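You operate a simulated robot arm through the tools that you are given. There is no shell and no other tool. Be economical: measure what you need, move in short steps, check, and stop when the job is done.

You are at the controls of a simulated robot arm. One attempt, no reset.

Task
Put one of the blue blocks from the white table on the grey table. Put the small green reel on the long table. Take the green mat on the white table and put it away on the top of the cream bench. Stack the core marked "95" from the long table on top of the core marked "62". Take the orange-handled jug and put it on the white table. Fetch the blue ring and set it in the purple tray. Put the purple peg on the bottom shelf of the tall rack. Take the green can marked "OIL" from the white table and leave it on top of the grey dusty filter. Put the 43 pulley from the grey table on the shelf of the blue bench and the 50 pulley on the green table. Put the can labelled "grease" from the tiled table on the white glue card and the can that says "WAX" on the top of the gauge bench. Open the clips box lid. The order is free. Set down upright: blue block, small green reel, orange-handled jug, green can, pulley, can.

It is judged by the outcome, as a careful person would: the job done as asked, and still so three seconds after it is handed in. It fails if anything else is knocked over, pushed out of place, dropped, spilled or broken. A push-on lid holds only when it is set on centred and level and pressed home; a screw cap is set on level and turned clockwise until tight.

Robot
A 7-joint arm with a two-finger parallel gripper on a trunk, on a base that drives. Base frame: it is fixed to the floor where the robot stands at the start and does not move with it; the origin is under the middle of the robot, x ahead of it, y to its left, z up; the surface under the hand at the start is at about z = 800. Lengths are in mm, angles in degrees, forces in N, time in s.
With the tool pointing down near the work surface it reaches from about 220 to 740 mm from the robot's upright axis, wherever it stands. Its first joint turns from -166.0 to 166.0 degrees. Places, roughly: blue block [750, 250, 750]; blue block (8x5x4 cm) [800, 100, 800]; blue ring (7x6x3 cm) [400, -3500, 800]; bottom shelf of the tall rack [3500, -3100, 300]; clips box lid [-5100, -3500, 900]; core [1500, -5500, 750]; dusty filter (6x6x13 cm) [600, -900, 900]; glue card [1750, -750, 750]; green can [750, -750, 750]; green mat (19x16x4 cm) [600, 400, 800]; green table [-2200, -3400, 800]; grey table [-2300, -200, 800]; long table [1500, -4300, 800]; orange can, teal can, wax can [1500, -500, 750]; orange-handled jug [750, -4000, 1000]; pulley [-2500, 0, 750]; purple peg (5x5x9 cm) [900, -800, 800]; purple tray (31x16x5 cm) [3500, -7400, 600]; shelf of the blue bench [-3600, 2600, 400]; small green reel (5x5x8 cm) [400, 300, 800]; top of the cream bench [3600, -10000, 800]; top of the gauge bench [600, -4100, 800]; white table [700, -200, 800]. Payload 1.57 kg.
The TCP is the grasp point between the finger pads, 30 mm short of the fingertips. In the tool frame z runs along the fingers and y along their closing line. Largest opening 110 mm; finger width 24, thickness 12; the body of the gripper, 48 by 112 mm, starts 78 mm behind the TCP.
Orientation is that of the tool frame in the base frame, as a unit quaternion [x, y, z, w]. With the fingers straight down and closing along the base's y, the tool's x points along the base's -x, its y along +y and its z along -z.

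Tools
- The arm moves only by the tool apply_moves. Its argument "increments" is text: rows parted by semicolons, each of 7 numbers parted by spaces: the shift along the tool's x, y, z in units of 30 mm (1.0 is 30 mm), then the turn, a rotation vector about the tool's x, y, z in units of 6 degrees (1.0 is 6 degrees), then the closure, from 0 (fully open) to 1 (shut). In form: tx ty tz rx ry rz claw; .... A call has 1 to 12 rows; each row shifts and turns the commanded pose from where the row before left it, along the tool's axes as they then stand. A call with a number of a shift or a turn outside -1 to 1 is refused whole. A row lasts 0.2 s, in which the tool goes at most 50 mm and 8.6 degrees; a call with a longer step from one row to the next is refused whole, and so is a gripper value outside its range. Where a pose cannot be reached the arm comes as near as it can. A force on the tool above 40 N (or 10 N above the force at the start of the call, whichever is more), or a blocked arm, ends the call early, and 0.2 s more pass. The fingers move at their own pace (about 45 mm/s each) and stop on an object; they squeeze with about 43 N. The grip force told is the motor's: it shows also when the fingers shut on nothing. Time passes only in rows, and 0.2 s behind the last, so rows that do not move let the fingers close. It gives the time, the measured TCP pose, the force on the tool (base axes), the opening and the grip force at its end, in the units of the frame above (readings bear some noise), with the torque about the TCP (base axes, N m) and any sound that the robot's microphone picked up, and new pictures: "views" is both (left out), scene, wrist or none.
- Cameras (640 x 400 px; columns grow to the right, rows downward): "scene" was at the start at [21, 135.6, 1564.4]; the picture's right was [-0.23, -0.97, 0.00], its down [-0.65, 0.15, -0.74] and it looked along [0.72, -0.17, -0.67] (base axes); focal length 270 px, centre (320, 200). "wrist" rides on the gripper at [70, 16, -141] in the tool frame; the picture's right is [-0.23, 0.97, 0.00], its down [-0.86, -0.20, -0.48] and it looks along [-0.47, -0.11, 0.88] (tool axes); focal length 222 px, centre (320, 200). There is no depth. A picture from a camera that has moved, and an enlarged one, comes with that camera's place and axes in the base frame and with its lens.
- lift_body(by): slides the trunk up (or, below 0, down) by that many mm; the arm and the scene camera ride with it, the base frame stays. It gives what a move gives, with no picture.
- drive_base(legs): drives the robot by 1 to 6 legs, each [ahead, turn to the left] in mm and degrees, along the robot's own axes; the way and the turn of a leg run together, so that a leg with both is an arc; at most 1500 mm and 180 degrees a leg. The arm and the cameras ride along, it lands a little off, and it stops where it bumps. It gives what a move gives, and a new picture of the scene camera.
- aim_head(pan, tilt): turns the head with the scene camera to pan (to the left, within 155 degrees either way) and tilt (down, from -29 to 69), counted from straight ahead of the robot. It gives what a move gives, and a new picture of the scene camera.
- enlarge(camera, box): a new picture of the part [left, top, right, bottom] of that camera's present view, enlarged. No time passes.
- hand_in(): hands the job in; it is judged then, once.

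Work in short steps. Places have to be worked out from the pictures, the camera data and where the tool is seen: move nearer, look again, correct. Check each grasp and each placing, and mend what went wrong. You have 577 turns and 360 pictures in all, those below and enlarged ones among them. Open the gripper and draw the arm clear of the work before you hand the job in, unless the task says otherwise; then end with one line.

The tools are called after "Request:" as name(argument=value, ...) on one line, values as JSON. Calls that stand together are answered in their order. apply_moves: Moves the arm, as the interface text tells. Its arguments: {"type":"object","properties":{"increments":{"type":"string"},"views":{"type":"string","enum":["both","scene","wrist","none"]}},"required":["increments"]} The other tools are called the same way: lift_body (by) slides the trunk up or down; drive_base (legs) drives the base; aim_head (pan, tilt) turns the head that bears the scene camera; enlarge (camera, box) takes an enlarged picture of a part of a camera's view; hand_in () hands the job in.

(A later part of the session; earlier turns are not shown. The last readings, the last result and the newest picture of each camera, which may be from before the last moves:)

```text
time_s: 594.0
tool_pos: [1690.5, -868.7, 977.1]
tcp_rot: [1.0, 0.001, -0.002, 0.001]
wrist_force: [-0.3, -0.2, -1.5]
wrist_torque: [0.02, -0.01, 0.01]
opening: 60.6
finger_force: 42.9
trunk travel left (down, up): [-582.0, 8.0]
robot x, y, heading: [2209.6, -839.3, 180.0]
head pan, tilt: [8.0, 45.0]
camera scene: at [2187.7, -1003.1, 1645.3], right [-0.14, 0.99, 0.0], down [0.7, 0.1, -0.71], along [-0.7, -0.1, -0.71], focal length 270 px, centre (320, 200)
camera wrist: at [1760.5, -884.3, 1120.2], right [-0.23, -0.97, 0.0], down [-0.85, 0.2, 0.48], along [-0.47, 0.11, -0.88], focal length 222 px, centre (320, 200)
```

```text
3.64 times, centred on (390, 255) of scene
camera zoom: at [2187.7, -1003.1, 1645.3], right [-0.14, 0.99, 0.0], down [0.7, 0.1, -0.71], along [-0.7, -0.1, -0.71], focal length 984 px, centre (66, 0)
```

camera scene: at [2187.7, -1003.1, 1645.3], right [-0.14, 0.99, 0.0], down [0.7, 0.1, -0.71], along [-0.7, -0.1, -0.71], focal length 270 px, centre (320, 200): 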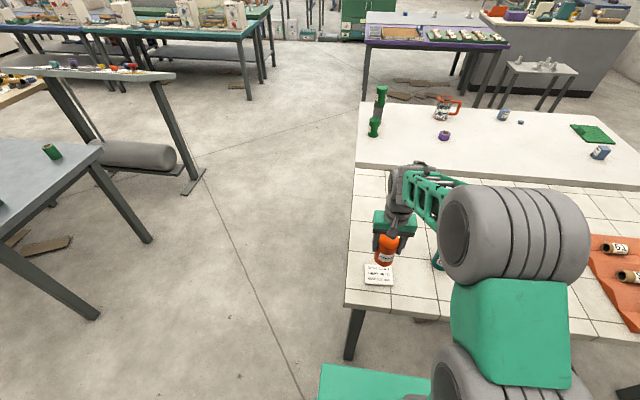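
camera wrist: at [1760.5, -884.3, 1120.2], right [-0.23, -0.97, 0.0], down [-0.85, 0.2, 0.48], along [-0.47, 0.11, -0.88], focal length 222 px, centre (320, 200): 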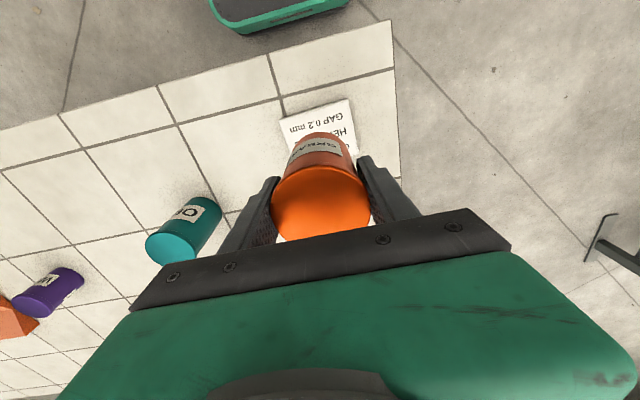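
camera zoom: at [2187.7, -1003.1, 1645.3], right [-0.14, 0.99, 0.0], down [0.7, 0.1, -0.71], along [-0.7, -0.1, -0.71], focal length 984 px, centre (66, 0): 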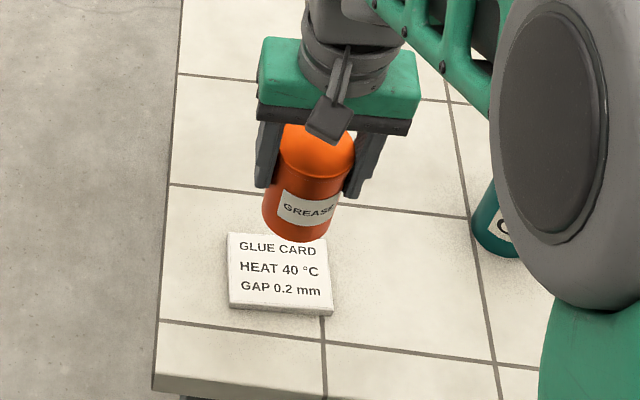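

Aligned with the card. Lower to contact.

Request:
apply_moves(increments="0 0.03 0.9 0 0 0 1;0 0 0.9 0 0 0 1;0 0 0.3 0 0 0 1;0 0 0.2 0 0 0 1;0 0 0.1 0 0 0 1;0 0 0.1 0 0 0 1;0 0 0.1 0 0 0 1;0 0 0.1 0 0 0 1;0 0 0.1 0 0 0 1;0 0 0.1 0 0 0 1", views="none")

```text
time_s: 596.2
tool_pos: [1690.2, -869.9, 893.9]
tcp_rot: [1.0, 0.0, 0.0, 0.0]
wrist_force: [0.1, -0.1, -2.1]
wrist_torque: [0.03, -0.02, 0.04]
opening: 61.1
finger_force: 42.8
trunk travel left (down, up): [-582.0, 8.0]
robot x, y, heading: [2206.6, -839.1, 179.8]
head pan, tilt: [8.0, 45.0]
```

Request:
apply_moves(increments="0 0 0.1 0 0 0 1;0 0 0.1 0 0 0 1;0 0 0.07 0 0 0 1;0 0 0.07 0 0 0 1;0 0 0.07 0 0 0 1;0 0 0.07 0 0 0 1;0 0 0.07 0 0 0 1;0 0 0.07 0 0 0 1;0 0 0.07 0 0 0 1", views="none")

```text
time_s: 598.2
tool_pos: [1689.7, -869.5, 874.1]
tcp_rot: [1.0, 0.001, -0.005, 0.001]
wrist_force: [-2.9, -4.5, 34.7]
wrist_torque: [-0.44, 0.19, -0.26]
opening: 60.8
finger_force: 43.2
trunk travel left (down, up): [-582.0, 8.0]
robot x, y, heading: [2206.4, -833.4, 180.0]
head pan, tilt: [8.0, 45.0]
```

In contact. Ease up slightly, release, rise.

Request:
apply_moves(increments="0 0 -0.17 0 0 0 1;0 0 0 0 0 0 0.42;0 0 0 0 0 0 0.2;0 0 0 0 0 0 0;0 0 0 0 0 0 0;0 0 0 0 0 0 0;0 0 -0.6 0 0 0 0;0 0 -1 0 0 0 0;0 0 -1 0 0 0 0;0 0 -1 0 0 0 0;0 0 -1 0 0 0 0;0 0 -1 0 0 0 0", views="both")

Request:
enlarge(camera="scene", box=[330, 200, 450, 310])

```text
time_s: 600.8
tool_pos: [1691.6, -869.7, 1045.8]
tcp_rot: [1.0, 0.001, -0.002, 0.0]
wrist_force: [-0.2, -1.2, -0.9]
wrist_torque: [-0.04, -0.03, -0.03]
opening: 109.9
finger_force: 0.0
trunk travel left (down, up): [-582.0, 8.0]
robot x, y, heading: [2209.9, -835.5, 179.8]
head pan, tilt: [8.0, 45.0]
camera scene: at [2188.4, -1003.0, 1645.3], right [-0.14, 0.99, 0.0], down [0.7, 0.1, -0.71], along [-0.7, -0.1, -0.71], focal length 270 px, centre (320, 200)
camera wrist: at [1761.8, -885.1, 1188.1], right [-0.23, -0.97, 0.0], down [-0.85, 0.2, 0.48], along [-0.47, 0.11, -0.88], focal length 222 px, centre (320, 200)
```

scene: 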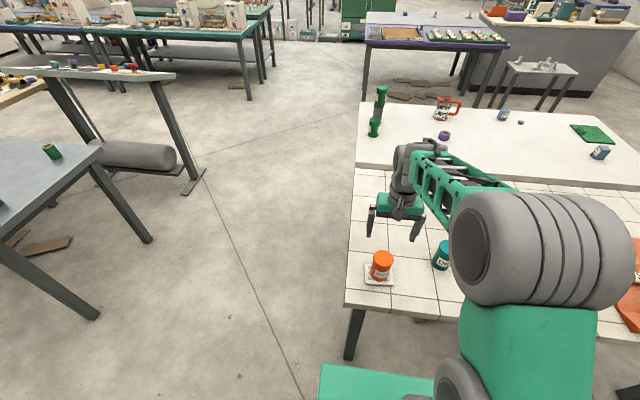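
wrist: 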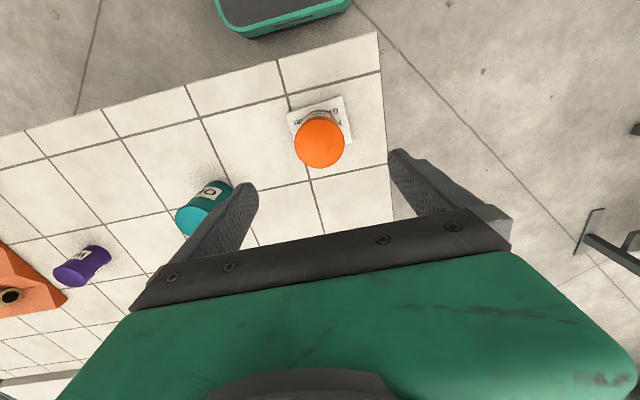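

```text
3.64 times, centred on (390, 255) of scene
camera zoom: at [2188.4, -1003.0, 1645.3], right [-0.14, 0.99, 0.0], down [0.7, 0.1, -0.71], along [-0.7, -0.1, -0.71], focal length 984 px, centre (66, 0)
```

zoom: 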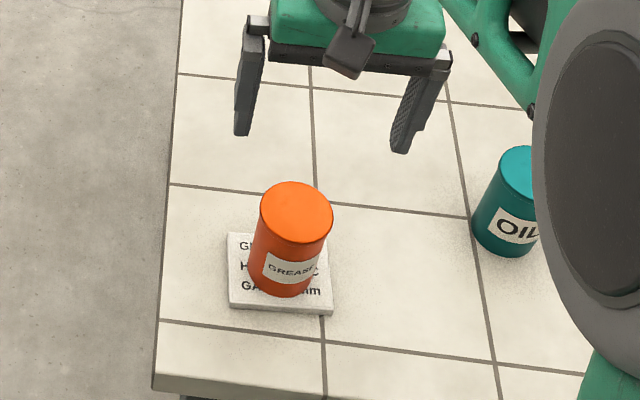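

Grease can stands on the card. Now WAX at ≈(1530,−296): reposition.

Request:
drive_base(legs=[[-150, 0], [0, -90], [500, 0], [0, 90], [250, 0]])

Request:
apply_moves(increments="0 0 0 0 0 0 0", views="wrist")

```text
time_s: 613.9
tool_pos: [1588.9, -367.9, 1045.8]
tcp_rot: [1.0, 0.004, -0.001, 0.001]
wrist_force: [0.1, 0.5, -0.1]
wrist_torque: [0.02, 0.0, 0.01]
opening: 109.8
finger_force: 0.1
trunk travel left (down, up): [-582.0, 8.0]
robot x, y, heading: [2108.5, -334.3, -179.7]
head pan, tilt: [8.0, 45.0]
camera scene: at [2087.0, -498.4, 1645.3], right [-0.14, 0.99, 0.0], down [0.7, 0.1, -0.71], along [-0.7, -0.1, -0.71], focal length 270 px, centre (320, 200)
```

scene: 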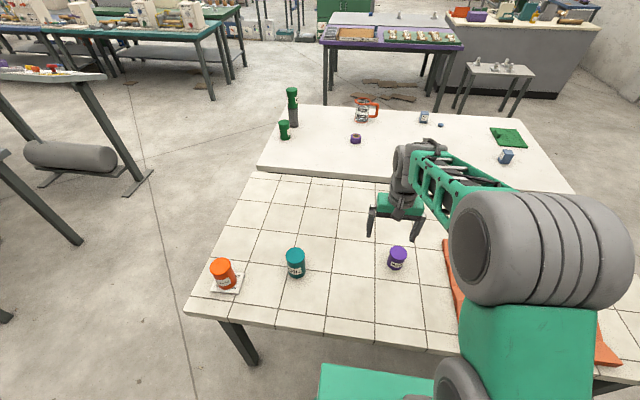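

```text
time_s: 614.2
tool_pos: [1590.1, -367.7, 1046.3]
tcp_rot: [1.0, 0.003, -0.003, 0.0]
wrist_force: [0.1, -1.0, 0.0]
wrist_torque: [-0.02, 0.0, 0.01]
opening: 110.0
finger_force: 0.1
trunk travel left (down, up): [-582.0, 8.0]
robot x, y, heading: [2107.9, -331.6, -179.8]
head pan, tilt: [8.0, 45.0]
camera wrist: at [1660.4, -383.2, 1187.7], right [-0.22, -0.98, 0.0], down [-0.86, 0.19, 0.48], along [-0.47, 0.1, -0.88], focal length 222 px, centre (320, 200)
```

wrist: 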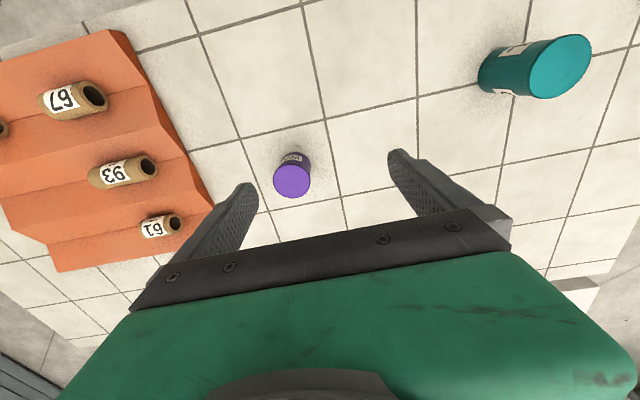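

WAX top ≈(1540,−315,882). Move above and verify.

Request:
apply_moves(increments="-0.54 -0.58 0.6 0 0 0 0;-0.54 -0.58 0.6 0 0 0 0;-0.54 -0.58 0.6 0 0 0 0", views="wrist")

```text
time_s: 615.0
tool_pos: [1539.3, -319.3, 992.8]
tcp_rot: [1.0, 0.003, -0.002, 0.001]
wrist_force: [0.2, 0.2, -0.8]
wrist_torque: [0.02, 0.0, -0.04]
opening: 110.2
finger_force: 0.1
trunk travel left (down, up): [-582.0, 8.0]
robot x, y, heading: [2108.6, -330.8, -179.9]
head pan, tilt: [8.0, 45.0]
camera wrist: at [1610.6, -332.9, 1133.7], right [-0.22, -0.98, 0.0], down [-0.85, 0.19, 0.48], along [-0.47, 0.1, -0.88], focal length 222 px, centre (320, 200)
```

wrist: 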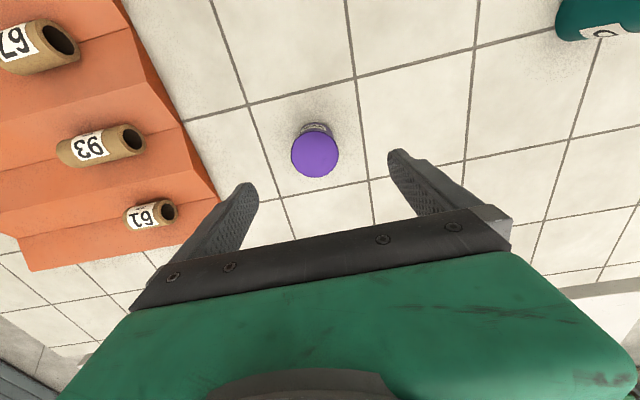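

Request:
apply_moves(increments="-0.13 -0.26 0.9 0 0 0 0;0 0 1 0 0 0 0;0 0 1 0 0 0 0;0 0 1 0 0 0 0;0 0 0.85 0 0 0 0;0 0 0 0 0 0 1;0 0 0 0 0 0 1;0 0 0 0 0 0 1;0 0 0 0 0 0 1;0 0 0 0 0 0 1", views="wrist")

```text
time_s: 617.2
tool_pos: [1537.9, -309.8, 848.5]
tcp_rot: [1.0, 0.003, -0.002, 0.0]
wrist_force: [-0.2, 0.1, -0.4]
wrist_torque: [0.05, 0.0, 0.05]
opening: 56.9
finger_force: 30.8
trunk travel left (down, up): [-582.0, 8.0]
robot x, y, heading: [2107.5, -334.8, -179.7]
head pan, tilt: [8.0, 45.0]
camera wrist: at [1608.2, -324.4, 989.9], right [-0.22, -0.98, 0.0], down [-0.86, 0.19, 0.48], along [-0.47, 0.1, -0.88], focal length 222 px, centre (320, 200)
```

wrist: 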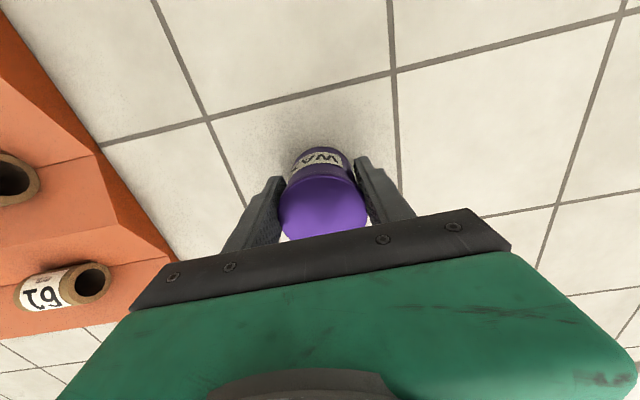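

Held (57 mm). Lift and drive to the gauge bench's west side.

Request:
apply_moves(increments="0 0 -1 0 0 0 1;0 0 -1 0 0 0 1;0 0 -1 0 0 0 1;0 0 -1 0 0 0 1;0 0 -1 0 0 0 1;0 0 -1 0 0 0 1;0 0 -1 0 0 0 1", views="none")

Request:
drive_base(legs=[[-250, 0], [0, 89.7], [1345, 0], [0, -90], [1400, 0], [1350, 0]])

```text
time_s: 618.9
tool_pos: [1537.4, -307.6, 1060.1]
tcp_rot: [1.0, 0.003, -0.001, 0.0]
wrist_force: [-0.1, -0.5, -1.4]
wrist_torque: [0.03, -0.05, 0.02]
opening: 56.2
finger_force: 42.8
trunk travel left (down, up): [-582.0, 8.0]
robot x, y, heading: [2104.6, -332.2, -179.8]
head pan, tilt: [8.0, 45.0]
```

```text
time_s: 647.6
tool_pos: [-945.8, -1696.4, 1059.7]
tcp_rot: [1.0, 0.018, -0.001, 0.0]
wrist_force: [-0.2, -0.3, -1.6]
wrist_torque: [-0.03, 0.03, 0.04]
opening: 56.2
finger_force: 43.1
trunk travel left (down, up): [-582.0, 8.0]
robot x, y, heading: [-371.3, -1708.1, -178.2]
head pan, tilt: [8.0, 45.0]
camera scene: at [-390.8, -1871.8, 1645.3], right [-0.17, 0.99, 0.0], down [0.7, 0.12, -0.71], along [-0.7, -0.12, -0.71], focal length 270 px, centre (320, 200)
```

scene: 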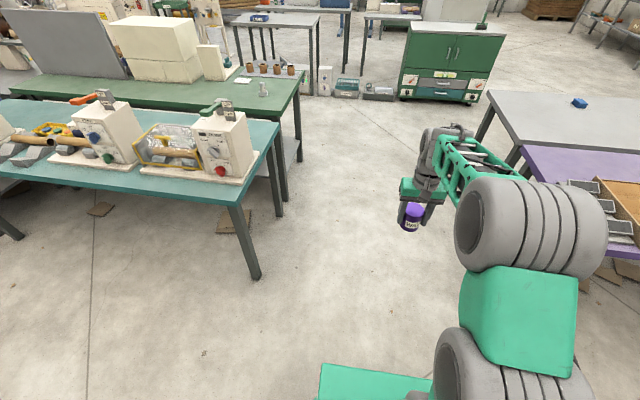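

Request:
drive_base(legs=[[0, 88.2], [1140, 0], [1140, 0], [0, 90], [330, 0]])

Request:
aim_head(pan=8, tilt=42)

```text
time_s: 668.2
tool_pos: [556.8, -4030.8, 1059.0]
tcp_rot: [0.0, 1.0, 0.001, 0.0]
wrist_force: [0.3, 0.0, -1.3]
wrist_torque: [0.0, 0.04, 0.0]
opening: 55.9
finger_force: 43.5
trunk travel left (down, up): [-582.0, 8.0]
robot x, y, heading: [-13.8, -4001.5, -0.4]
head pan, tilt: [8.0, 45.0]
camera scene: at [7.2, -3836.6, 1645.3], right [0.14, -0.99, 0.0], down [-0.7, -0.1, -0.71], along [0.7, 0.1, -0.71], focal length 270 px, centre (320, 200)
```

scene: 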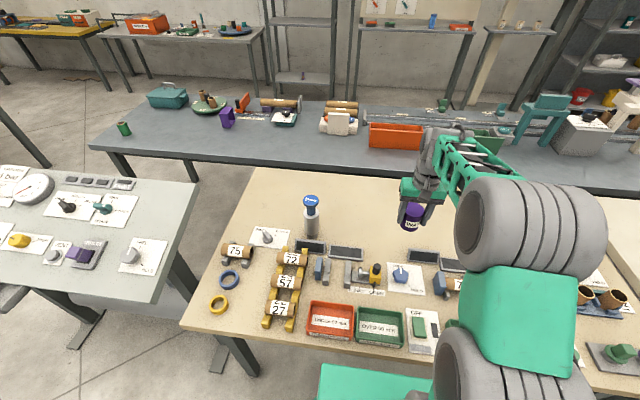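

```text
time_s: 668.9
tool_pos: [556.1, -4032.0, 1059.7]
tcp_rot: [0.001, 1.0, 0.0, 0.002]
wrist_force: [-0.5, 0.2, -0.5]
wrist_torque: [-0.01, 0.05, -0.03]
opening: 55.9
finger_force: 43.2
trunk travel left (down, up): [-582.0, 8.0]
robot x, y, heading: [-15.8, -4000.3, 0.1]
head pan, tilt: [8.0, 42.0]
camera scene: at [8.9, -3836.3, 1649.6], right [0.14, -0.99, 0.0], down [-0.66, -0.09, -0.74], along [0.74, 0.1, -0.67], focal length 270 px, centre (320, 200)
```

scene: 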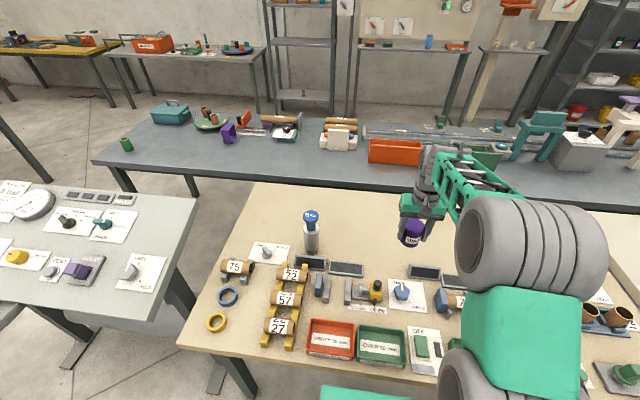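

Place WAX at about (660,−4015) where the jug stood, clear of the displays.

Request:
apply_moves(increments="-0.87 0.14 0 0 0 0 1;-0.87 0.14 0 0 0 0 1;-0.87 0.14 0 0 0 0 1;-0.87 0.14 0 0 0 0 1;0 0 1 0 0 0 1;0 0 1 0 0 0 1;0 0 1 0 0 0 1;0 0 1 0 0 0 1", views="both")

```text
time_s: 670.7
tool_pos: [662.3, -4014.4, 939.1]
tcp_rot: [0.0, 1.0, -0.001, 0.002]
wrist_force: [0.9, -0.5, -0.9]
wrist_torque: [0.0, 0.02, 0.01]
opening: 55.9
finger_force: 43.3
trunk travel left (down, up): [-582.0, 8.0]
robot x, y, heading: [-11.8, -3999.7, 0.1]
head pan, tilt: [8.0, 42.0]
camera scene: at [9.1, -3836.3, 1649.7], right [0.14, -0.99, 0.0], down [-0.66, -0.09, -0.74], along [0.74, 0.1, -0.67], focal length 270 px, centre (320, 200)
camera wrist: at [591.8, -3997.1, 1080.3], right [0.23, 0.97, 0.0], down [0.85, -0.2, 0.48], along [0.47, -0.11, -0.88], focal length 222 px, centre (320, 200)
```

scene: 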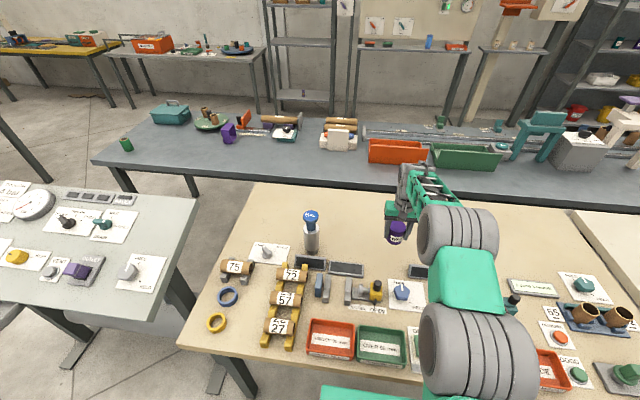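
wrist: 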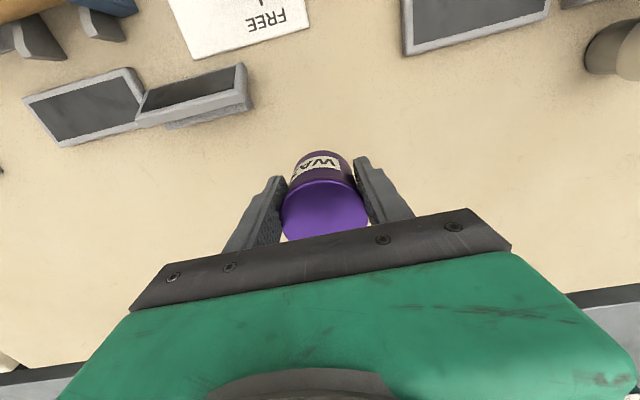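

Clear. Lower to contact.

Request:
apply_moves(increments="0 0 0.9 0 0 0 1;0 0 0.6 0 0 0 1;0 0 0.2 0 0 0 1;0 0 0.1 0 0 0 1;0 0 0.1 0 0 0 1;0 0 0.1 0 0 0 1;0 0 0.1 0 0 0 1;0 0 0.1 0 0 0 1;0 0 0.1 0 0 0 1;0 0 0.1 0 0 0 1;0 0 0.1 0 0 0 1;0 0 0.1 0 0 0 1", views="none")

```text
time_s: 673.3
tool_pos: [662.3, -4014.8, 867.9]
tcp_rot: [0.0, 1.0, 0.0, 0.007]
wrist_force: [-5.7, 1.9, 33.1]
wrist_torque: [0.04, 0.26, -0.23]
opening: 56.0
finger_force: 43.0
trunk travel left (down, up): [-582.0, 8.0]
robot x, y, heading: [-14.1, -3999.5, -0.4]
head pan, tilt: [8.0, 42.0]
```

Contact. Ease up, release, rise.

Request:
apply_moves(increments="0 0 -0.2 0 0 0 1;0 0 0 0 0 0 0.4;0 0 0 0 0 0 0.2;0 0 0 0 0 0 0;0 0 0 0 0 0 0;0 0 0 0 0 0 0;0 0 -0.6 0 0 0 0;0 0 -1 0 0 0 0;0 0 -1 0 0 0 0;0 0 -1 0 0 0 0;0 0 -1 0 0 0 0;0 0 -1 0 0 0 0", views="wrist")

```text
time_s: 675.9
tool_pos: [661.7, -4014.4, 1036.3]
tcp_rot: [0.001, 1.0, -0.001, 0.001]
wrist_force: [-0.6, -0.4, 0.0]
wrist_torque: [-0.01, 0.01, 0.0]
opening: 109.8
finger_force: 0.2
trunk travel left (down, up): [-582.0, 8.0]
robot x, y, heading: [-14.2, -4000.1, -0.0]
head pan, tilt: [8.0, 42.0]
camera wrist: at [591.2, -3997.2, 1178.5], right [0.23, 0.97, 0.0], down [0.85, -0.2, 0.48], along [0.47, -0.11, -0.88], focal length 222 px, centre (320, 200)
```

wrist: 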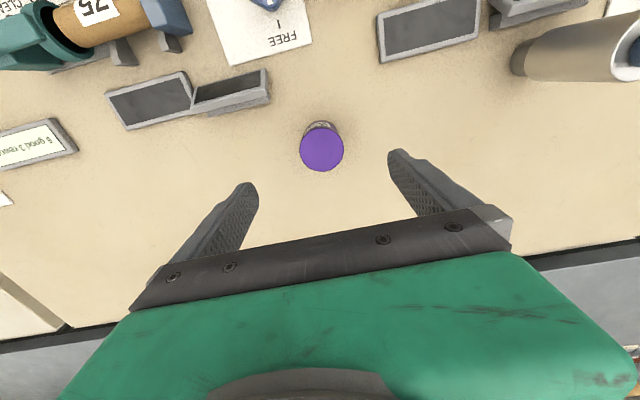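

WAX is placed. Next the blue ring at ≈(401,−3481). Retract and reposition.

Request:
apply_moves(increments="0.9 0 0 0 0 0 0;0.9 0 0 0 0 0 0;0.9 0 0 0 0 0 0;0.9 0 0 0 0 0 0;0.9 0 0 0 0 0 0;0.9 0 0 0 0 0 0;0.9 0 0 0 0 0 0", views="none")

Request:
drive_base(legs=[[-350, 0], [0, 90], [520, 0], [0, -90], [250, 0]])

Request:
apply_moves(increments="0 0 0 0 0 0 0", views="wrist")

```text
time_s: 677.5
tool_pos: [470.4, -4013.7, 1036.9]
tcp_rot: [0.0, 1.0, -0.001, 0.002]
wrist_force: [-0.7, 0.5, 0.3]
wrist_torque: [0.01, 0.01, -0.04]
opening: 110.2
finger_force: 0.1
trunk travel left (down, up): [-582.0, 8.0]
robot x, y, heading: [-12.5, -4000.7, -0.1]
head pan, tilt: [8.0, 42.0]
```

```text
time_s: 691.5
tool_pos: [372.3, -3495.3, 1036.5]
tcp_rot: [0.0, 1.0, 0.0, 0.001]
wrist_force: [-0.3, 0.1, -1.0]
wrist_torque: [-0.01, 0.02, 0.01]
opening: 109.9
finger_force: 0.0
trunk travel left (down, up): [-582.0, 8.0]
robot x, y, heading: [-116.9, -3485.0, -0.1]
head pan, tilt: [8.0, 42.0]
camera scene: at [-89.7, -3316.8, 1649.6], right [0.14, -0.99, 0.0], down [-0.66, -0.09, -0.74], along [0.74, 0.1, -0.67], focal length 270 px, centre (320, 200)
```

scene: 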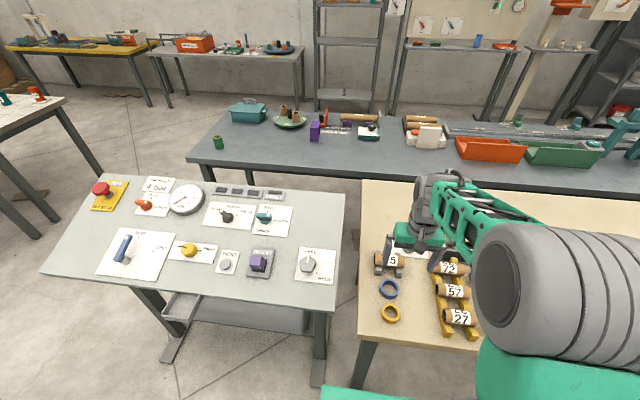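

```text
time_s: 691.9
tool_pos: [371.8, -3494.9, 1036.8]
tcp_rot: [0.0, 1.0, 0.0, 0.001]
wrist_force: [0.2, -0.7, -0.4]
wrist_torque: [-0.02, -0.02, 0.03]
opening: 110.0
finger_force: 0.0
trunk travel left (down, up): [-582.0, 8.0]
robot x, y, heading: [-114.5, -3477.3, -0.3]
head pan, tilt: [8.0, 42.0]
camera wrist: at [302.0, -3478.2, 1178.7], right [0.23, 0.97, 0.0], down [0.85, -0.2, 0.48], along [0.47, -0.11, -0.88], focal length 222 px, centre (320, 200)
```

wrist: 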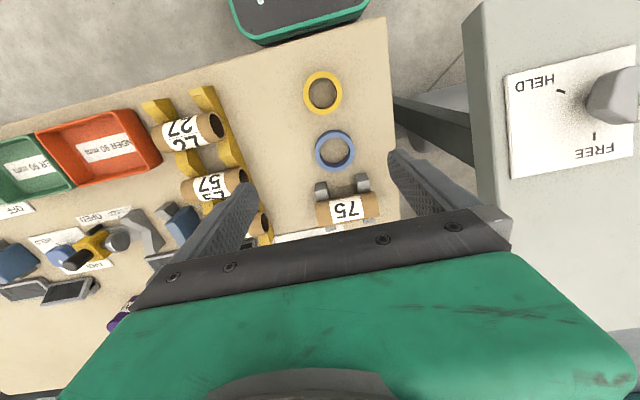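

Blue ring at (401,−3480). Move over and descend partway.

Request:
apply_moves(increments="-0.48 0.25 0.8 0 0 0 0;-0.48 0.25 0.8 0 0 0 0;0 0 0.8 0 0 0 0;0 0 0.8 0 0 0 0;0 0 0.8 0 0 0 0", views="wrist")

```text
time_s: 693.1
tool_pos: [400.8, -3479.3, 916.6]
tcp_rot: [0.002, 1.0, 0.0, 0.002]
wrist_force: [0.6, -0.6, -0.4]
wrist_torque: [-0.01, -0.03, -0.02]
opening: 109.7
finger_force: 0.0
trunk travel left (down, up): [-582.0, 8.0]
robot x, y, heading: [-116.2, -3482.1, -0.6]
head pan, tilt: [8.0, 42.0]
camera wrist: at [330.6, -3462.9, 1057.9], right [0.23, 0.97, 0.0], down [0.85, -0.2, 0.48], along [0.47, -0.11, -0.88], focal length 222 px, centre (320, 200)
```

wrist: 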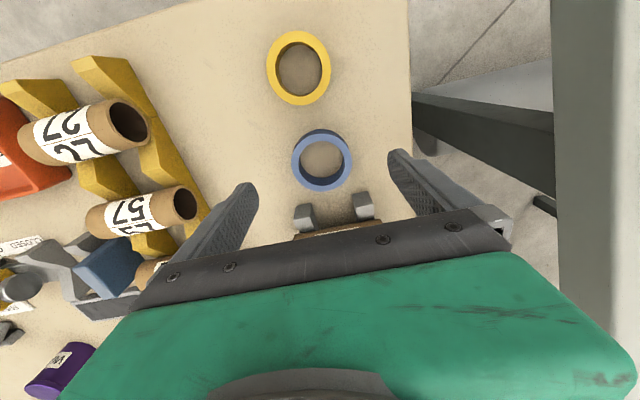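

Centred. Descend to 854 and grip.

Request:
apply_moves(increments="-0.03 0.05 0.8 0 0 0 0;0 0 0.8 0 0 0 0;0 0 0.5 0 0 0 0;0 0 0 0 0 0 1;0 0 0 0 0 0 1;0 0 0 0 0 0 1;0 0 0 0 0 0 1;0 0 0 0 0 0 1", views="wrist")

```text
time_s: 694.9
tool_pos: [401.3, -3480.0, 853.9]
tcp_rot: [0.001, 1.0, 0.0, 0.0]
wrist_force: [0.6, 0.0, 0.4]
wrist_torque: [-0.01, 0.01, -0.03]
opening: 64.2
finger_force: 35.6
trunk travel left (down, up): [-582.0, 8.0]
robot x, y, heading: [-116.9, -3486.6, -0.3]
head pan, tilt: [8.0, 42.0]
camera wrist: at [331.5, -3463.0, 995.7], right [0.23, 0.97, 0.0], down [0.85, -0.2, 0.48], along [0.47, -0.11, -0.88], focal length 222 px, centre (320, 200)
```

wrist: 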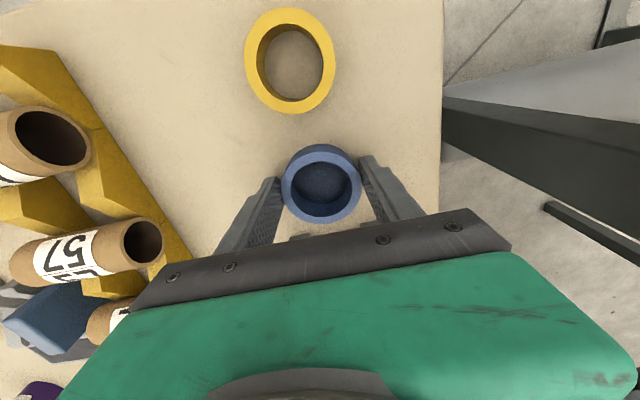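

Ring held (64 mm). Lift and head south along the west corridor, looking ahead.

Request:
apply_moves(increments="0 0 -1 0 0 0 1;0 0 -1 0 0 0 1;0 0 -1 0 0 0 1;0 0 -1 0 0 0 1;0 0 -1 0 0 0 1;0 0 -1 0 0 0 1;0 0 -1 0 0 0 1", views="none")

Request:
drive_base(legs=[[-250, 0], [0, -90], [1250, 0], [1250, 0]])

Request:
aim_head(pan=40, tilt=15)

```text
time_s: 696.5
tool_pos: [399.9, -3478.5, 1064.6]
tcp_rot: [0.0, 1.0, 0.0, 0.001]
wrist_force: [-0.7, 0.5, -0.9]
wrist_torque: [0.01, 0.03, -0.03]
opening: 64.0
finger_force: 42.9
trunk travel left (down, up): [-582.0, 8.0]
robot x, y, heading: [-114.0, -3483.4, 0.0]
head pan, tilt: [8.0, 42.0]
```

```text
time_s: 714.0
tool_pos: [-386.3, -6509.5, 1063.7]
tcp_rot: [0.709, 0.705, -0.001, 0.001]
wrist_force: [-1.1, 0.9, -1.5]
wrist_torque: [-0.02, 0.0, -0.03]
opening: 64.3
finger_force: 43.3
trunk travel left (down, up): [-582.0, 8.0]
robot x, y, heading: [-388.8, -5994.7, -90.6]
head pan, tilt: [8.0, 42.0]
camera scene: at [-223.5, -6018.8, 1649.6], right [-0.99, -0.13, 0.0], down [-0.09, 0.66, -0.74], along [0.1, -0.74, -0.67], focal length 270 px, centre (320, 200)
```

scene: 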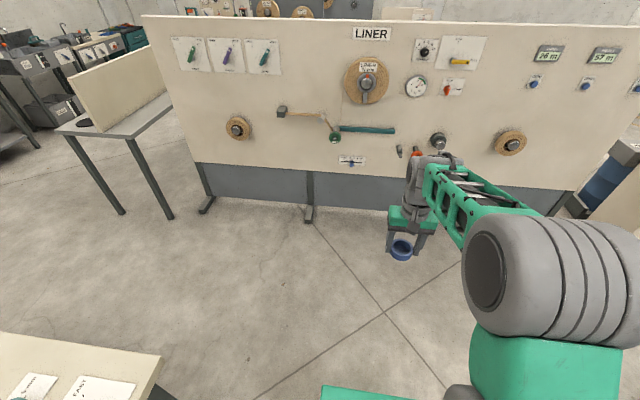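

```text
time_s: 715.0
tool_pos: [-387.5, -6507.4, 1063.3]
tcp_rot: [0.709, 0.705, -0.001, 0.001]
wrist_force: [0.2, -0.8, -1.2]
wrist_torque: [-0.01, -0.02, 0.01]
opening: 64.2
finger_force: 43.2
trunk travel left (down, up): [-582.0, 8.0]
robot x, y, heading: [-392.8, -5993.8, -90.2]
head pan, tilt: [40.0, 15.0]
camera scene: at [-175.1, -6007.8, 1692.1], right [-0.77, -0.64, 0.0], down [-0.16, 0.2, -0.97], along [0.61, -0.75, -0.26], focal length 270 px, centre (320, 200)
```

scene: 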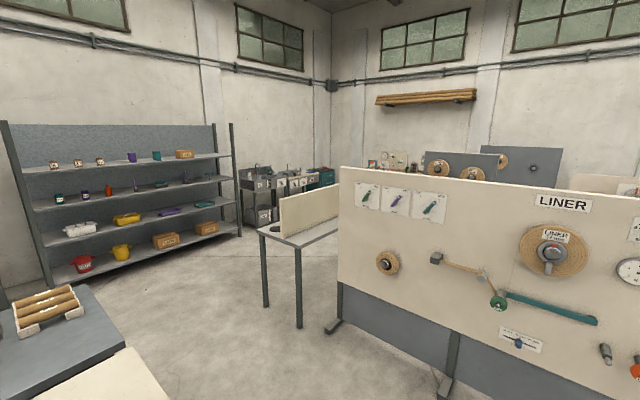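

The shelving unit to the southeast seems to hold the purple tray on one shelf. Zoom in.

Request:
enlarge(camera="scene", box=[0, 110, 260, 290])

```text
2.22 times, centred on (130, 200) of scene
camera zoom: at [-175.1, -6007.8, 1692.1], right [-0.77, -0.64, 0.0], down [-0.16, 0.2, -0.97], along [0.61, -0.75, -0.26], focal length 601 px, centre (742, 200)
```

zoom: 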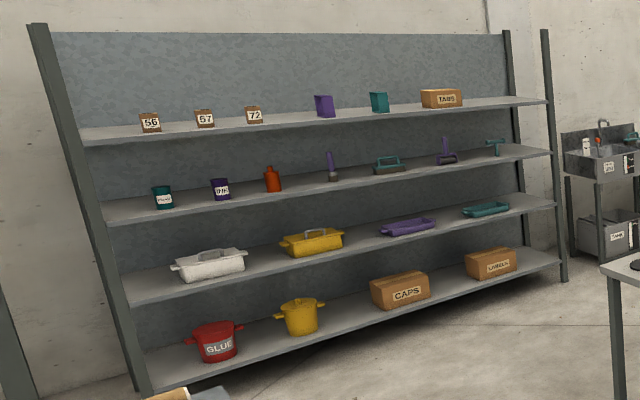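

The purple tray lies on the shelf at z≈600 between shelves, so I want the ring in a ~45° tilted grip. I'll regrasp it on the nearby table; look at that table's free area.

Request:
aim_head(pan=85, tilt=40)

```text
time_s: 716.1
tool_pos: [-386.6, -6509.3, 1063.5]
tcp_rot: [0.709, 0.705, -0.001, 0.0]
wrist_force: [-0.1, 0.8, -1.8]
wrist_torque: [0.0, 0.01, -0.04]
opening: 64.2
finger_force: 42.9
trunk travel left (down, up): [-582.0, 8.0]
robot x, y, heading: [-390.6, -5994.1, -90.6]
head pan, tilt: [85.0, 40.0]
camera scene: at [-149.8, -5943.9, 1652.6], right [-0.1, -1.0, 0.0], down [-0.64, 0.06, -0.77], along [0.76, -0.07, -0.64], focal length 270 px, centre (320, 200)
```

scene: 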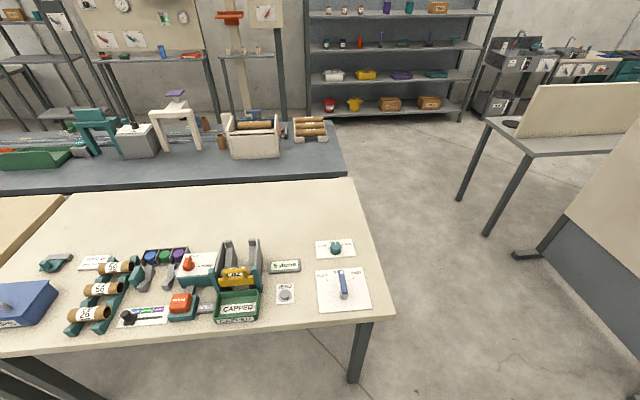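

The back part of this table is free; approach it from the south end. Drive around.

Request:
drive_base(legs=[[800, 0], [0, 90.6], [1090, 0], [0, 90], [230, 0]])

Request:
aim_head(pan=5, tilt=42)

```text
time_s: 734.7
tool_pos: [614.2, -5992.9, 1064.2]
tcp_rot: [0.74, -0.673, -0.001, -0.001]
wrist_force: [-0.6, -0.5, -1.0]
wrist_torque: [-0.02, 0.01, -0.01]
opening: 64.2
finger_force: 42.9
trunk travel left (down, up): [-582.0, 8.0]
robot x, y, heading: [669.4, -6499.5, 95.4]
head pan, tilt: [85.0, 40.0]
camera scene: at [435.5, -6578.9, 1652.6], right [-0.01, 1.0, 0.0], down [0.64, 0.0, -0.77], along [-0.77, -0.01, -0.64], focal length 270 px, centre (320, 200)
```

scene: 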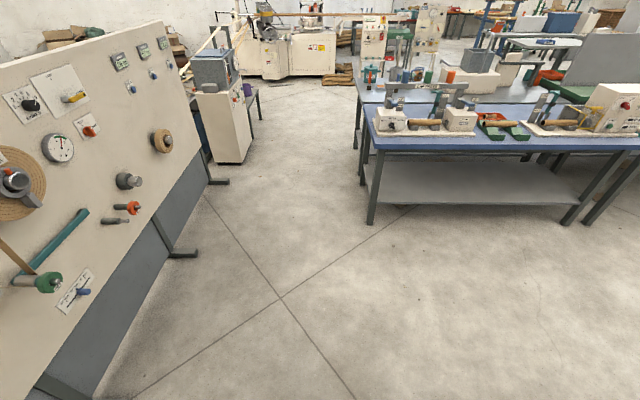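

```text
time_s: 736.2
tool_pos: [614.9, -5992.9, 1063.9]
tcp_rot: [0.74, -0.672, -0.001, -0.001]
wrist_force: [-1.6, -0.3, -0.4]
wrist_torque: [0.0, -0.01, 0.02]
opening: 64.4
finger_force: 42.7
trunk travel left (down, up): [-582.0, 8.0]
robot x, y, heading: [670.2, -6505.4, 95.5]
head pan, tilt: [5.0, 42.0]
camera scene: at [505.5, -6496.9, 1649.6], right [0.98, 0.18, 0.0], down [0.12, -0.66, -0.74], along [-0.13, 0.73, -0.67], focal length 270 px, centre (320, 200)
```

scene: 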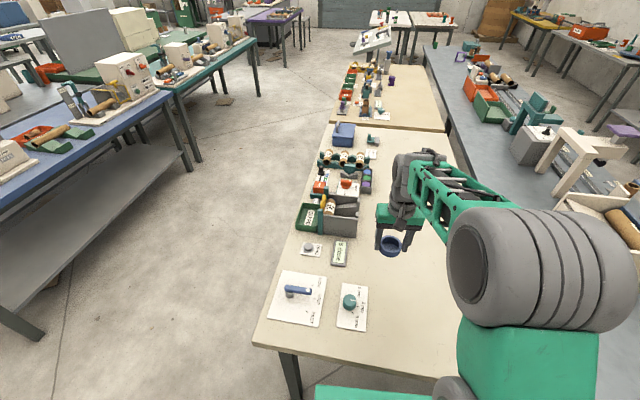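

Shift 75 mm right and lower the ring to the table.

Request:
apply_moves(increments="0 -0.85 0.5 0 0 0 1;0 -0.85 0.5 0 0 0 1;0 -0.85 0.5 0 0 0 1;0 0 1 0 0 0 1;0 0 1 0 0 0 1;0 0 1 0 0 0 1;0 0 1 0 0 0 1;0 0 0.5 0 0 0 1", views="wrist")

Request:
apply_moves(increments="0 0 0.2 0 0 0 1;0 0 0.1 0 0 0 1;0 0 0.1 0 0 0 1;0 0 0.1 0 0 0 1;0 0 0.1 0 0 0 1;0 0 0.1 0 0 0 1;0 0 0.1 0 0 0 1;0 0 0.1 0 0 0 1", views="none")

```text
time_s: 738.0
tool_pos: [691.1, -5985.4, 883.6]
tcp_rot: [0.741, -0.672, -0.001, -0.001]
wrist_force: [0.3, -0.3, -1.7]
wrist_torque: [0.02, -0.02, 0.02]
opening: 64.2
finger_force: 43.0
trunk travel left (down, up): [-582.0, 8.0]
robot x, y, heading: [671.4, -6505.6, 95.4]
head pan, tilt: [5.0, 42.0]
camera wrist: at [681.0, -6056.5, 1024.5], right [-0.99, 0.13, 0.0], down [0.12, 0.87, 0.48], along [0.06, 0.48, -0.88], focal length 222 px, centre (320, 200)
```

wrist: 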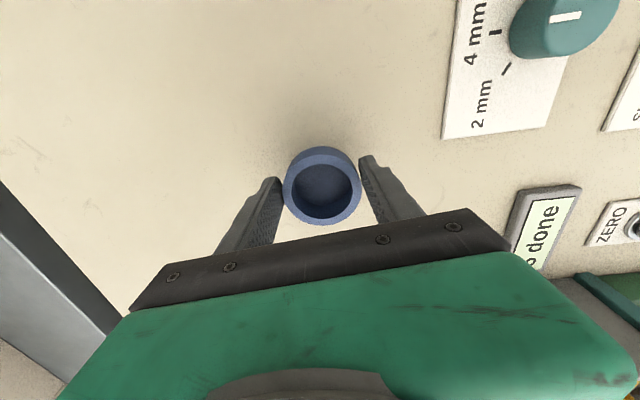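

```text
time_s: 739.9
tool_pos: [691.2, -5986.0, 857.4]
tcp_rot: [0.74, -0.672, -0.001, -0.001]
wrist_force: [-0.5, 0.7, -1.8]
wrist_torque: [-0.01, 0.0, -0.02]
opening: 64.3
finger_force: 42.5
trunk travel left (down, up): [-582.0, 8.0]
robot x, y, heading: [669.0, -6506.5, 95.1]
head pan, tilt: [5.0, 42.0]
```

Request:
apply_moves(increments="0 0 0.07 0 0 0 1;0 0 0.07 0 0 0 1;0 0 0.07 0 0 0 1;0 0 0.07 0 0 0 1;0 0 0.07 0 0 0 1;0 0 0.07 0 0 0 1", views="none")

```text
time_s: 741.1
tool_pos: [690.7, -5984.0, 850.9]
tcp_rot: [0.74, -0.673, -0.005, -0.004]
wrist_force: [-0.2, -3.1, 16.3]
wrist_torque: [-0.38, 0.28, 0.01]
opening: 64.1
finger_force: 43.0
trunk travel left (down, up): [-582.0, 8.0]
robot x, y, heading: [669.9, -6506.7, 95.3]
head pan, tilt: [5.0, 42.0]
stopped in row 6: the force on the tool passed its limit at 52 N (the readings are from after the stop); the commanded pose is now the measured one
```

Ring is down. Release, rise, and tilt the tool 45°.

Request:
apply_moves(increments="0 0 -0.05 0 0 0 0.4;0 0 0 0 0 0 0;0 0 0 0 0 0 0;0 0 0 0 0 0 0;0 0 -0.5 0 0 0 0;0 0 -1 0 0 0 0;0 0 -1 0 0 0 0;0 0 -1 0 0 0 0;0 0 -0.5 0 -1 0 0;0 0 0 0 -1 0 0;0 0 0 0 -1 0 0;0 0 0 0 -1 0 0", views="none")

Request:
apply_moves(increments="0 0 0 0 -1 0 0;0 0 0 0 -1 0 0;0 0 0 0 -1 0 0;0 0 0 0 -0.5 0 0", views="both")

```text
time_s: 743.7
tool_pos: [691.2, -5984.9, 970.7]
tcp_rot: [0.723, -0.657, -0.157, -0.142]
wrist_force: [0.0, 0.5, 0.6]
wrist_torque: [0.04, -0.06, -0.03]
opening: 110.0
finger_force: 0.1
trunk travel left (down, up): [-582.0, 8.0]
robot x, y, heading: [665.8, -6508.0, 95.2]
head pan, tilt: [5.0, 42.0]
```

```text
time_s: 744.7
tool_pos: [690.4, -5984.7, 970.9]
tcp_rot: [0.683, -0.62, -0.287, -0.261]
wrist_force: [0.0, 0.0, 0.4]
wrist_torque: [0.0, 0.0, 0.0]
opening: 110.0
finger_force: 0.1
trunk travel left (down, up): [-582.0, 8.0]
robot x, y, heading: [671.4, -6504.7, 95.6]
head pan, tilt: [5.0, 42.0]
camera scene: at [505.6, -6497.1, 1649.7], right [0.98, 0.18, 0.0], down [0.12, -0.66, -0.74], along [-0.13, 0.73, -0.67], focal length 270 px, centre (320, 200)
camera wrist: at [689.0, -6133.6, 1020.1], right [-0.98, 0.06, 0.16], down [0.17, 0.28, 0.95], along [0.02, 0.96, -0.28], focal length 222 px, centre (320, 200)
```

scene: 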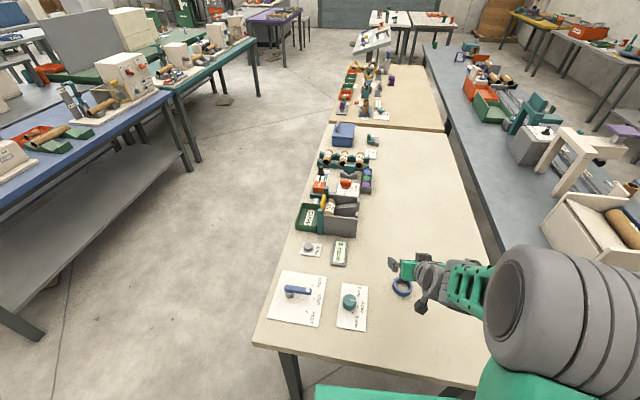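
wrist: 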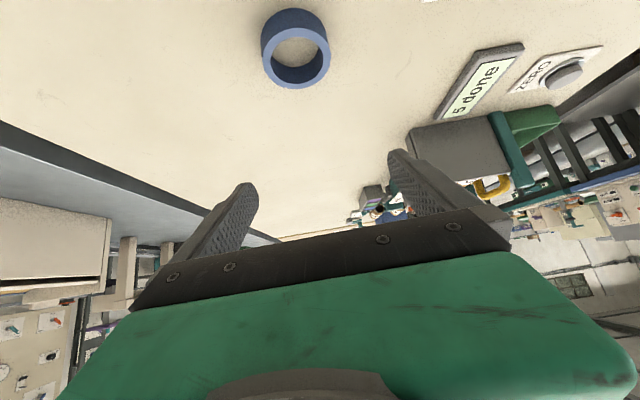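

Ring ≈(689,−5987). Descend into the tilted grasp.

Request:
apply_moves(increments="0.785 0.017 0.64 0 0 0 0;0.785 0.017 0.64 0 0 0 0;0.785 0.017 0.64 0 0 0 0;0.6 0.017 0.48 0 0 0 0", views="wrist")

```text
time_s: 745.7
tool_pos: [686.6, -5995.6, 854.5]
tcp_rot: [0.683, -0.62, -0.286, -0.26]
wrist_force: [0.2, 1.2, 0.0]
wrist_torque: [-0.02, 0.01, -0.03]
opening: 110.0
finger_force: 0.1
trunk travel left (down, up): [-582.0, 8.0]
robot x, y, heading: [671.8, -6503.6, 95.5]
head pan, tilt: [5.0, 42.0]
camera wrist: at [685.9, -6145.4, 904.9], right [-0.98, 0.07, 0.16], down [0.17, 0.28, 0.95], along [0.02, 0.96, -0.28], focal length 222 px, centre (320, 200)
```

wrist: 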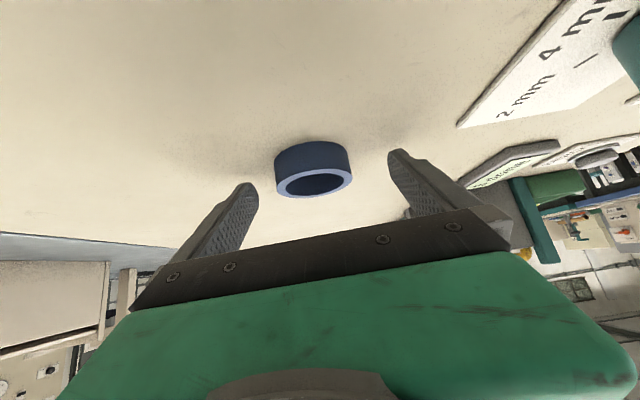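

Request:
apply_moves(increments="0.19 0 0 0 0 0 0;0 0 0 0 0 0 1;0 0 0 0 0 0 1;0 0 0 0 0 0 1;0 0 0 0 0 0 1;0 0 0 0 0 0 1", views="wrist")

```text
time_s: 747.1
tool_pos: [688.2, -5999.6, 851.7]
tcp_rot: [0.683, -0.62, -0.286, -0.259]
wrist_force: [0.0, 0.5, 0.6]
wrist_torque: [-0.01, -0.01, -0.03]
opening: 64.5
finger_force: 34.9
trunk travel left (down, up): [-582.0, 8.0]
robot x, y, heading: [671.9, -6503.7, 95.4]
head pan, tilt: [5.0, 42.0]
camera wrist: at [686.4, -6149.4, 901.3], right [-0.98, 0.07, 0.16], down [0.17, 0.28, 0.95], along [0.02, 0.96, -0.28], focal length 222 px, centre (320, 200)
```

wrist: 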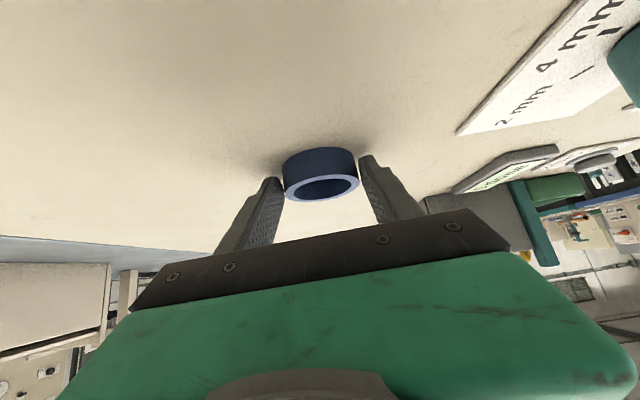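

Gripped. Lift and check that the ring stays level.

Request:
apply_moves(increments="-0.7 0 -0.7 0 0 0 1;-0.7 0 -0.7 0 0 0 1;-0.7 0 -0.7 0 0 0 1;-0.7 0 -0.7 0 0 0 1;-0.7 0 -0.7 0 0 0 1", views="both")

```text
time_s: 748.3
tool_pos: [690.9, -6003.0, 998.7]
tcp_rot: [0.683, -0.62, -0.285, -0.259]
wrist_force: [0.2, -0.4, -0.8]
wrist_torque: [-0.01, 0.04, 0.01]
opening: 64.4
finger_force: 43.1
trunk travel left (down, up): [-582.0, 8.0]
robot x, y, heading: [668.1, -6505.6, 95.4]
head pan, tilt: [5.0, 42.0]
camera scene: at [505.5, -6497.3, 1649.6], right [0.98, 0.18, 0.0], down [0.12, -0.66, -0.74], along [-0.13, 0.73, -0.67], focal length 270 px, centre (320, 200)
camera wrist: at [688.8, -6152.5, 1049.0], right [-0.98, 0.07, 0.16], down [0.17, 0.28, 0.94], along [0.02, 0.96, -0.29], focal length 222 px, centre (320, 200)
```

scene: 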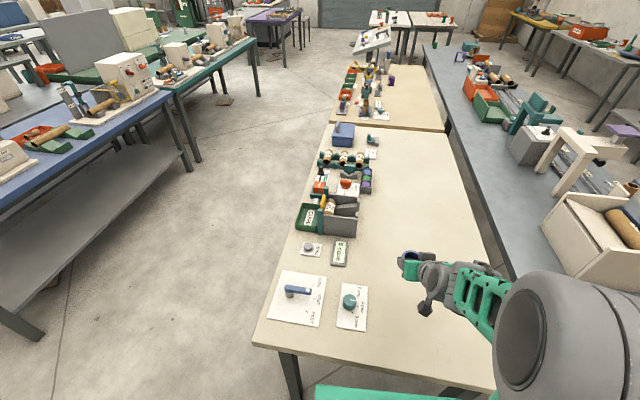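
wrist: 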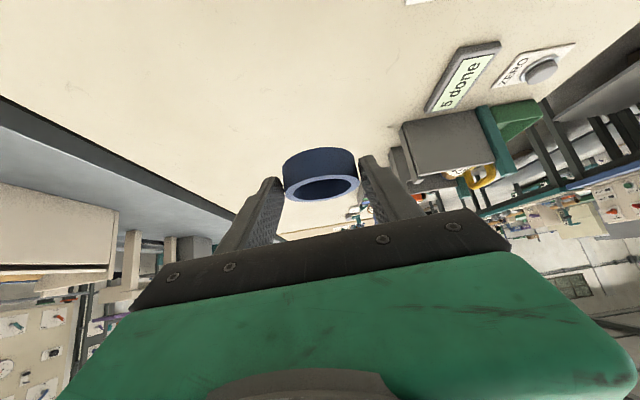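

Level and secure. Drive to the shelving unit.

Request:
drive_base(legs=[[-330, 0], [0, -95.4], [1000, 0], [1000, 0]])

Request:
aim_head(pan=-15, tilt=25)

```text
time_s: 764.0
tool_pos: [3192.7, -6888.4, 999.3]
tcp_rot: [-0.004, 0.922, 0.002, 0.387]
wrist_force: [-0.5, -0.8, 0.1]
wrist_torque: [-0.01, 0.0, 0.0]
opening: 64.3
finger_force: 42.6
trunk travel left (down, up): [-582.0, 8.0]
robot x, y, heading: [2696.6, -6820.9, 0.4]
head pan, tilt: [5.0, 42.0]
camera scene: at [2715.9, -6661.5, 1649.6], right [0.09, -1.0, 0.0], down [-0.67, -0.06, -0.74], along [0.74, 0.07, -0.67], focal length 270 px, centre (320, 200)
```

scene: 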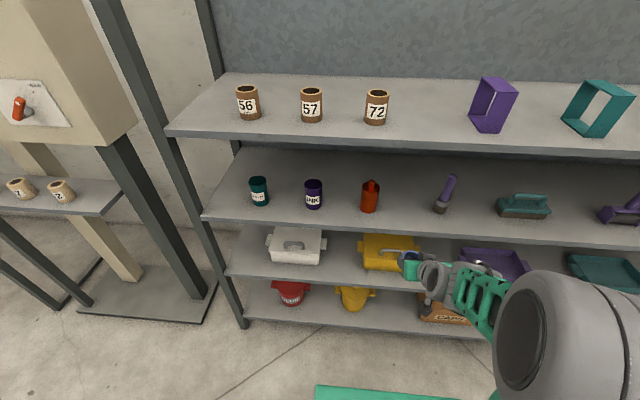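

```text
time_s: 764.9
tool_pos: [3192.0, -6889.1, 999.2]
tcp_rot: [-0.005, 0.923, 0.002, 0.386]
wrist_force: [0.6, 0.0, -0.5]
wrist_torque: [-0.03, 0.02, -0.02]
opening: 64.3
finger_force: 43.1
trunk travel left (down, up): [-582.0, 8.0]
robot x, y, heading: [2693.5, -6821.1, 0.4]
head pan, tilt: [-15.0, 25.0]
camera scene: at [2721.5, -6692.5, 1675.9], right [-0.25, -0.97, 0.0], down [-0.41, 0.11, -0.91], along [0.88, -0.23, -0.42], focal length 270 px, centre (320, 200)
```

scene: 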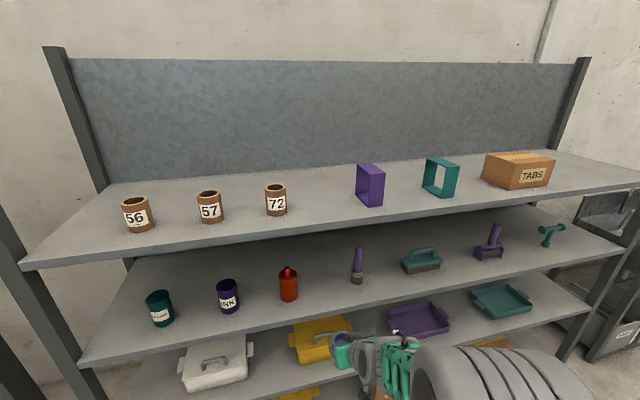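

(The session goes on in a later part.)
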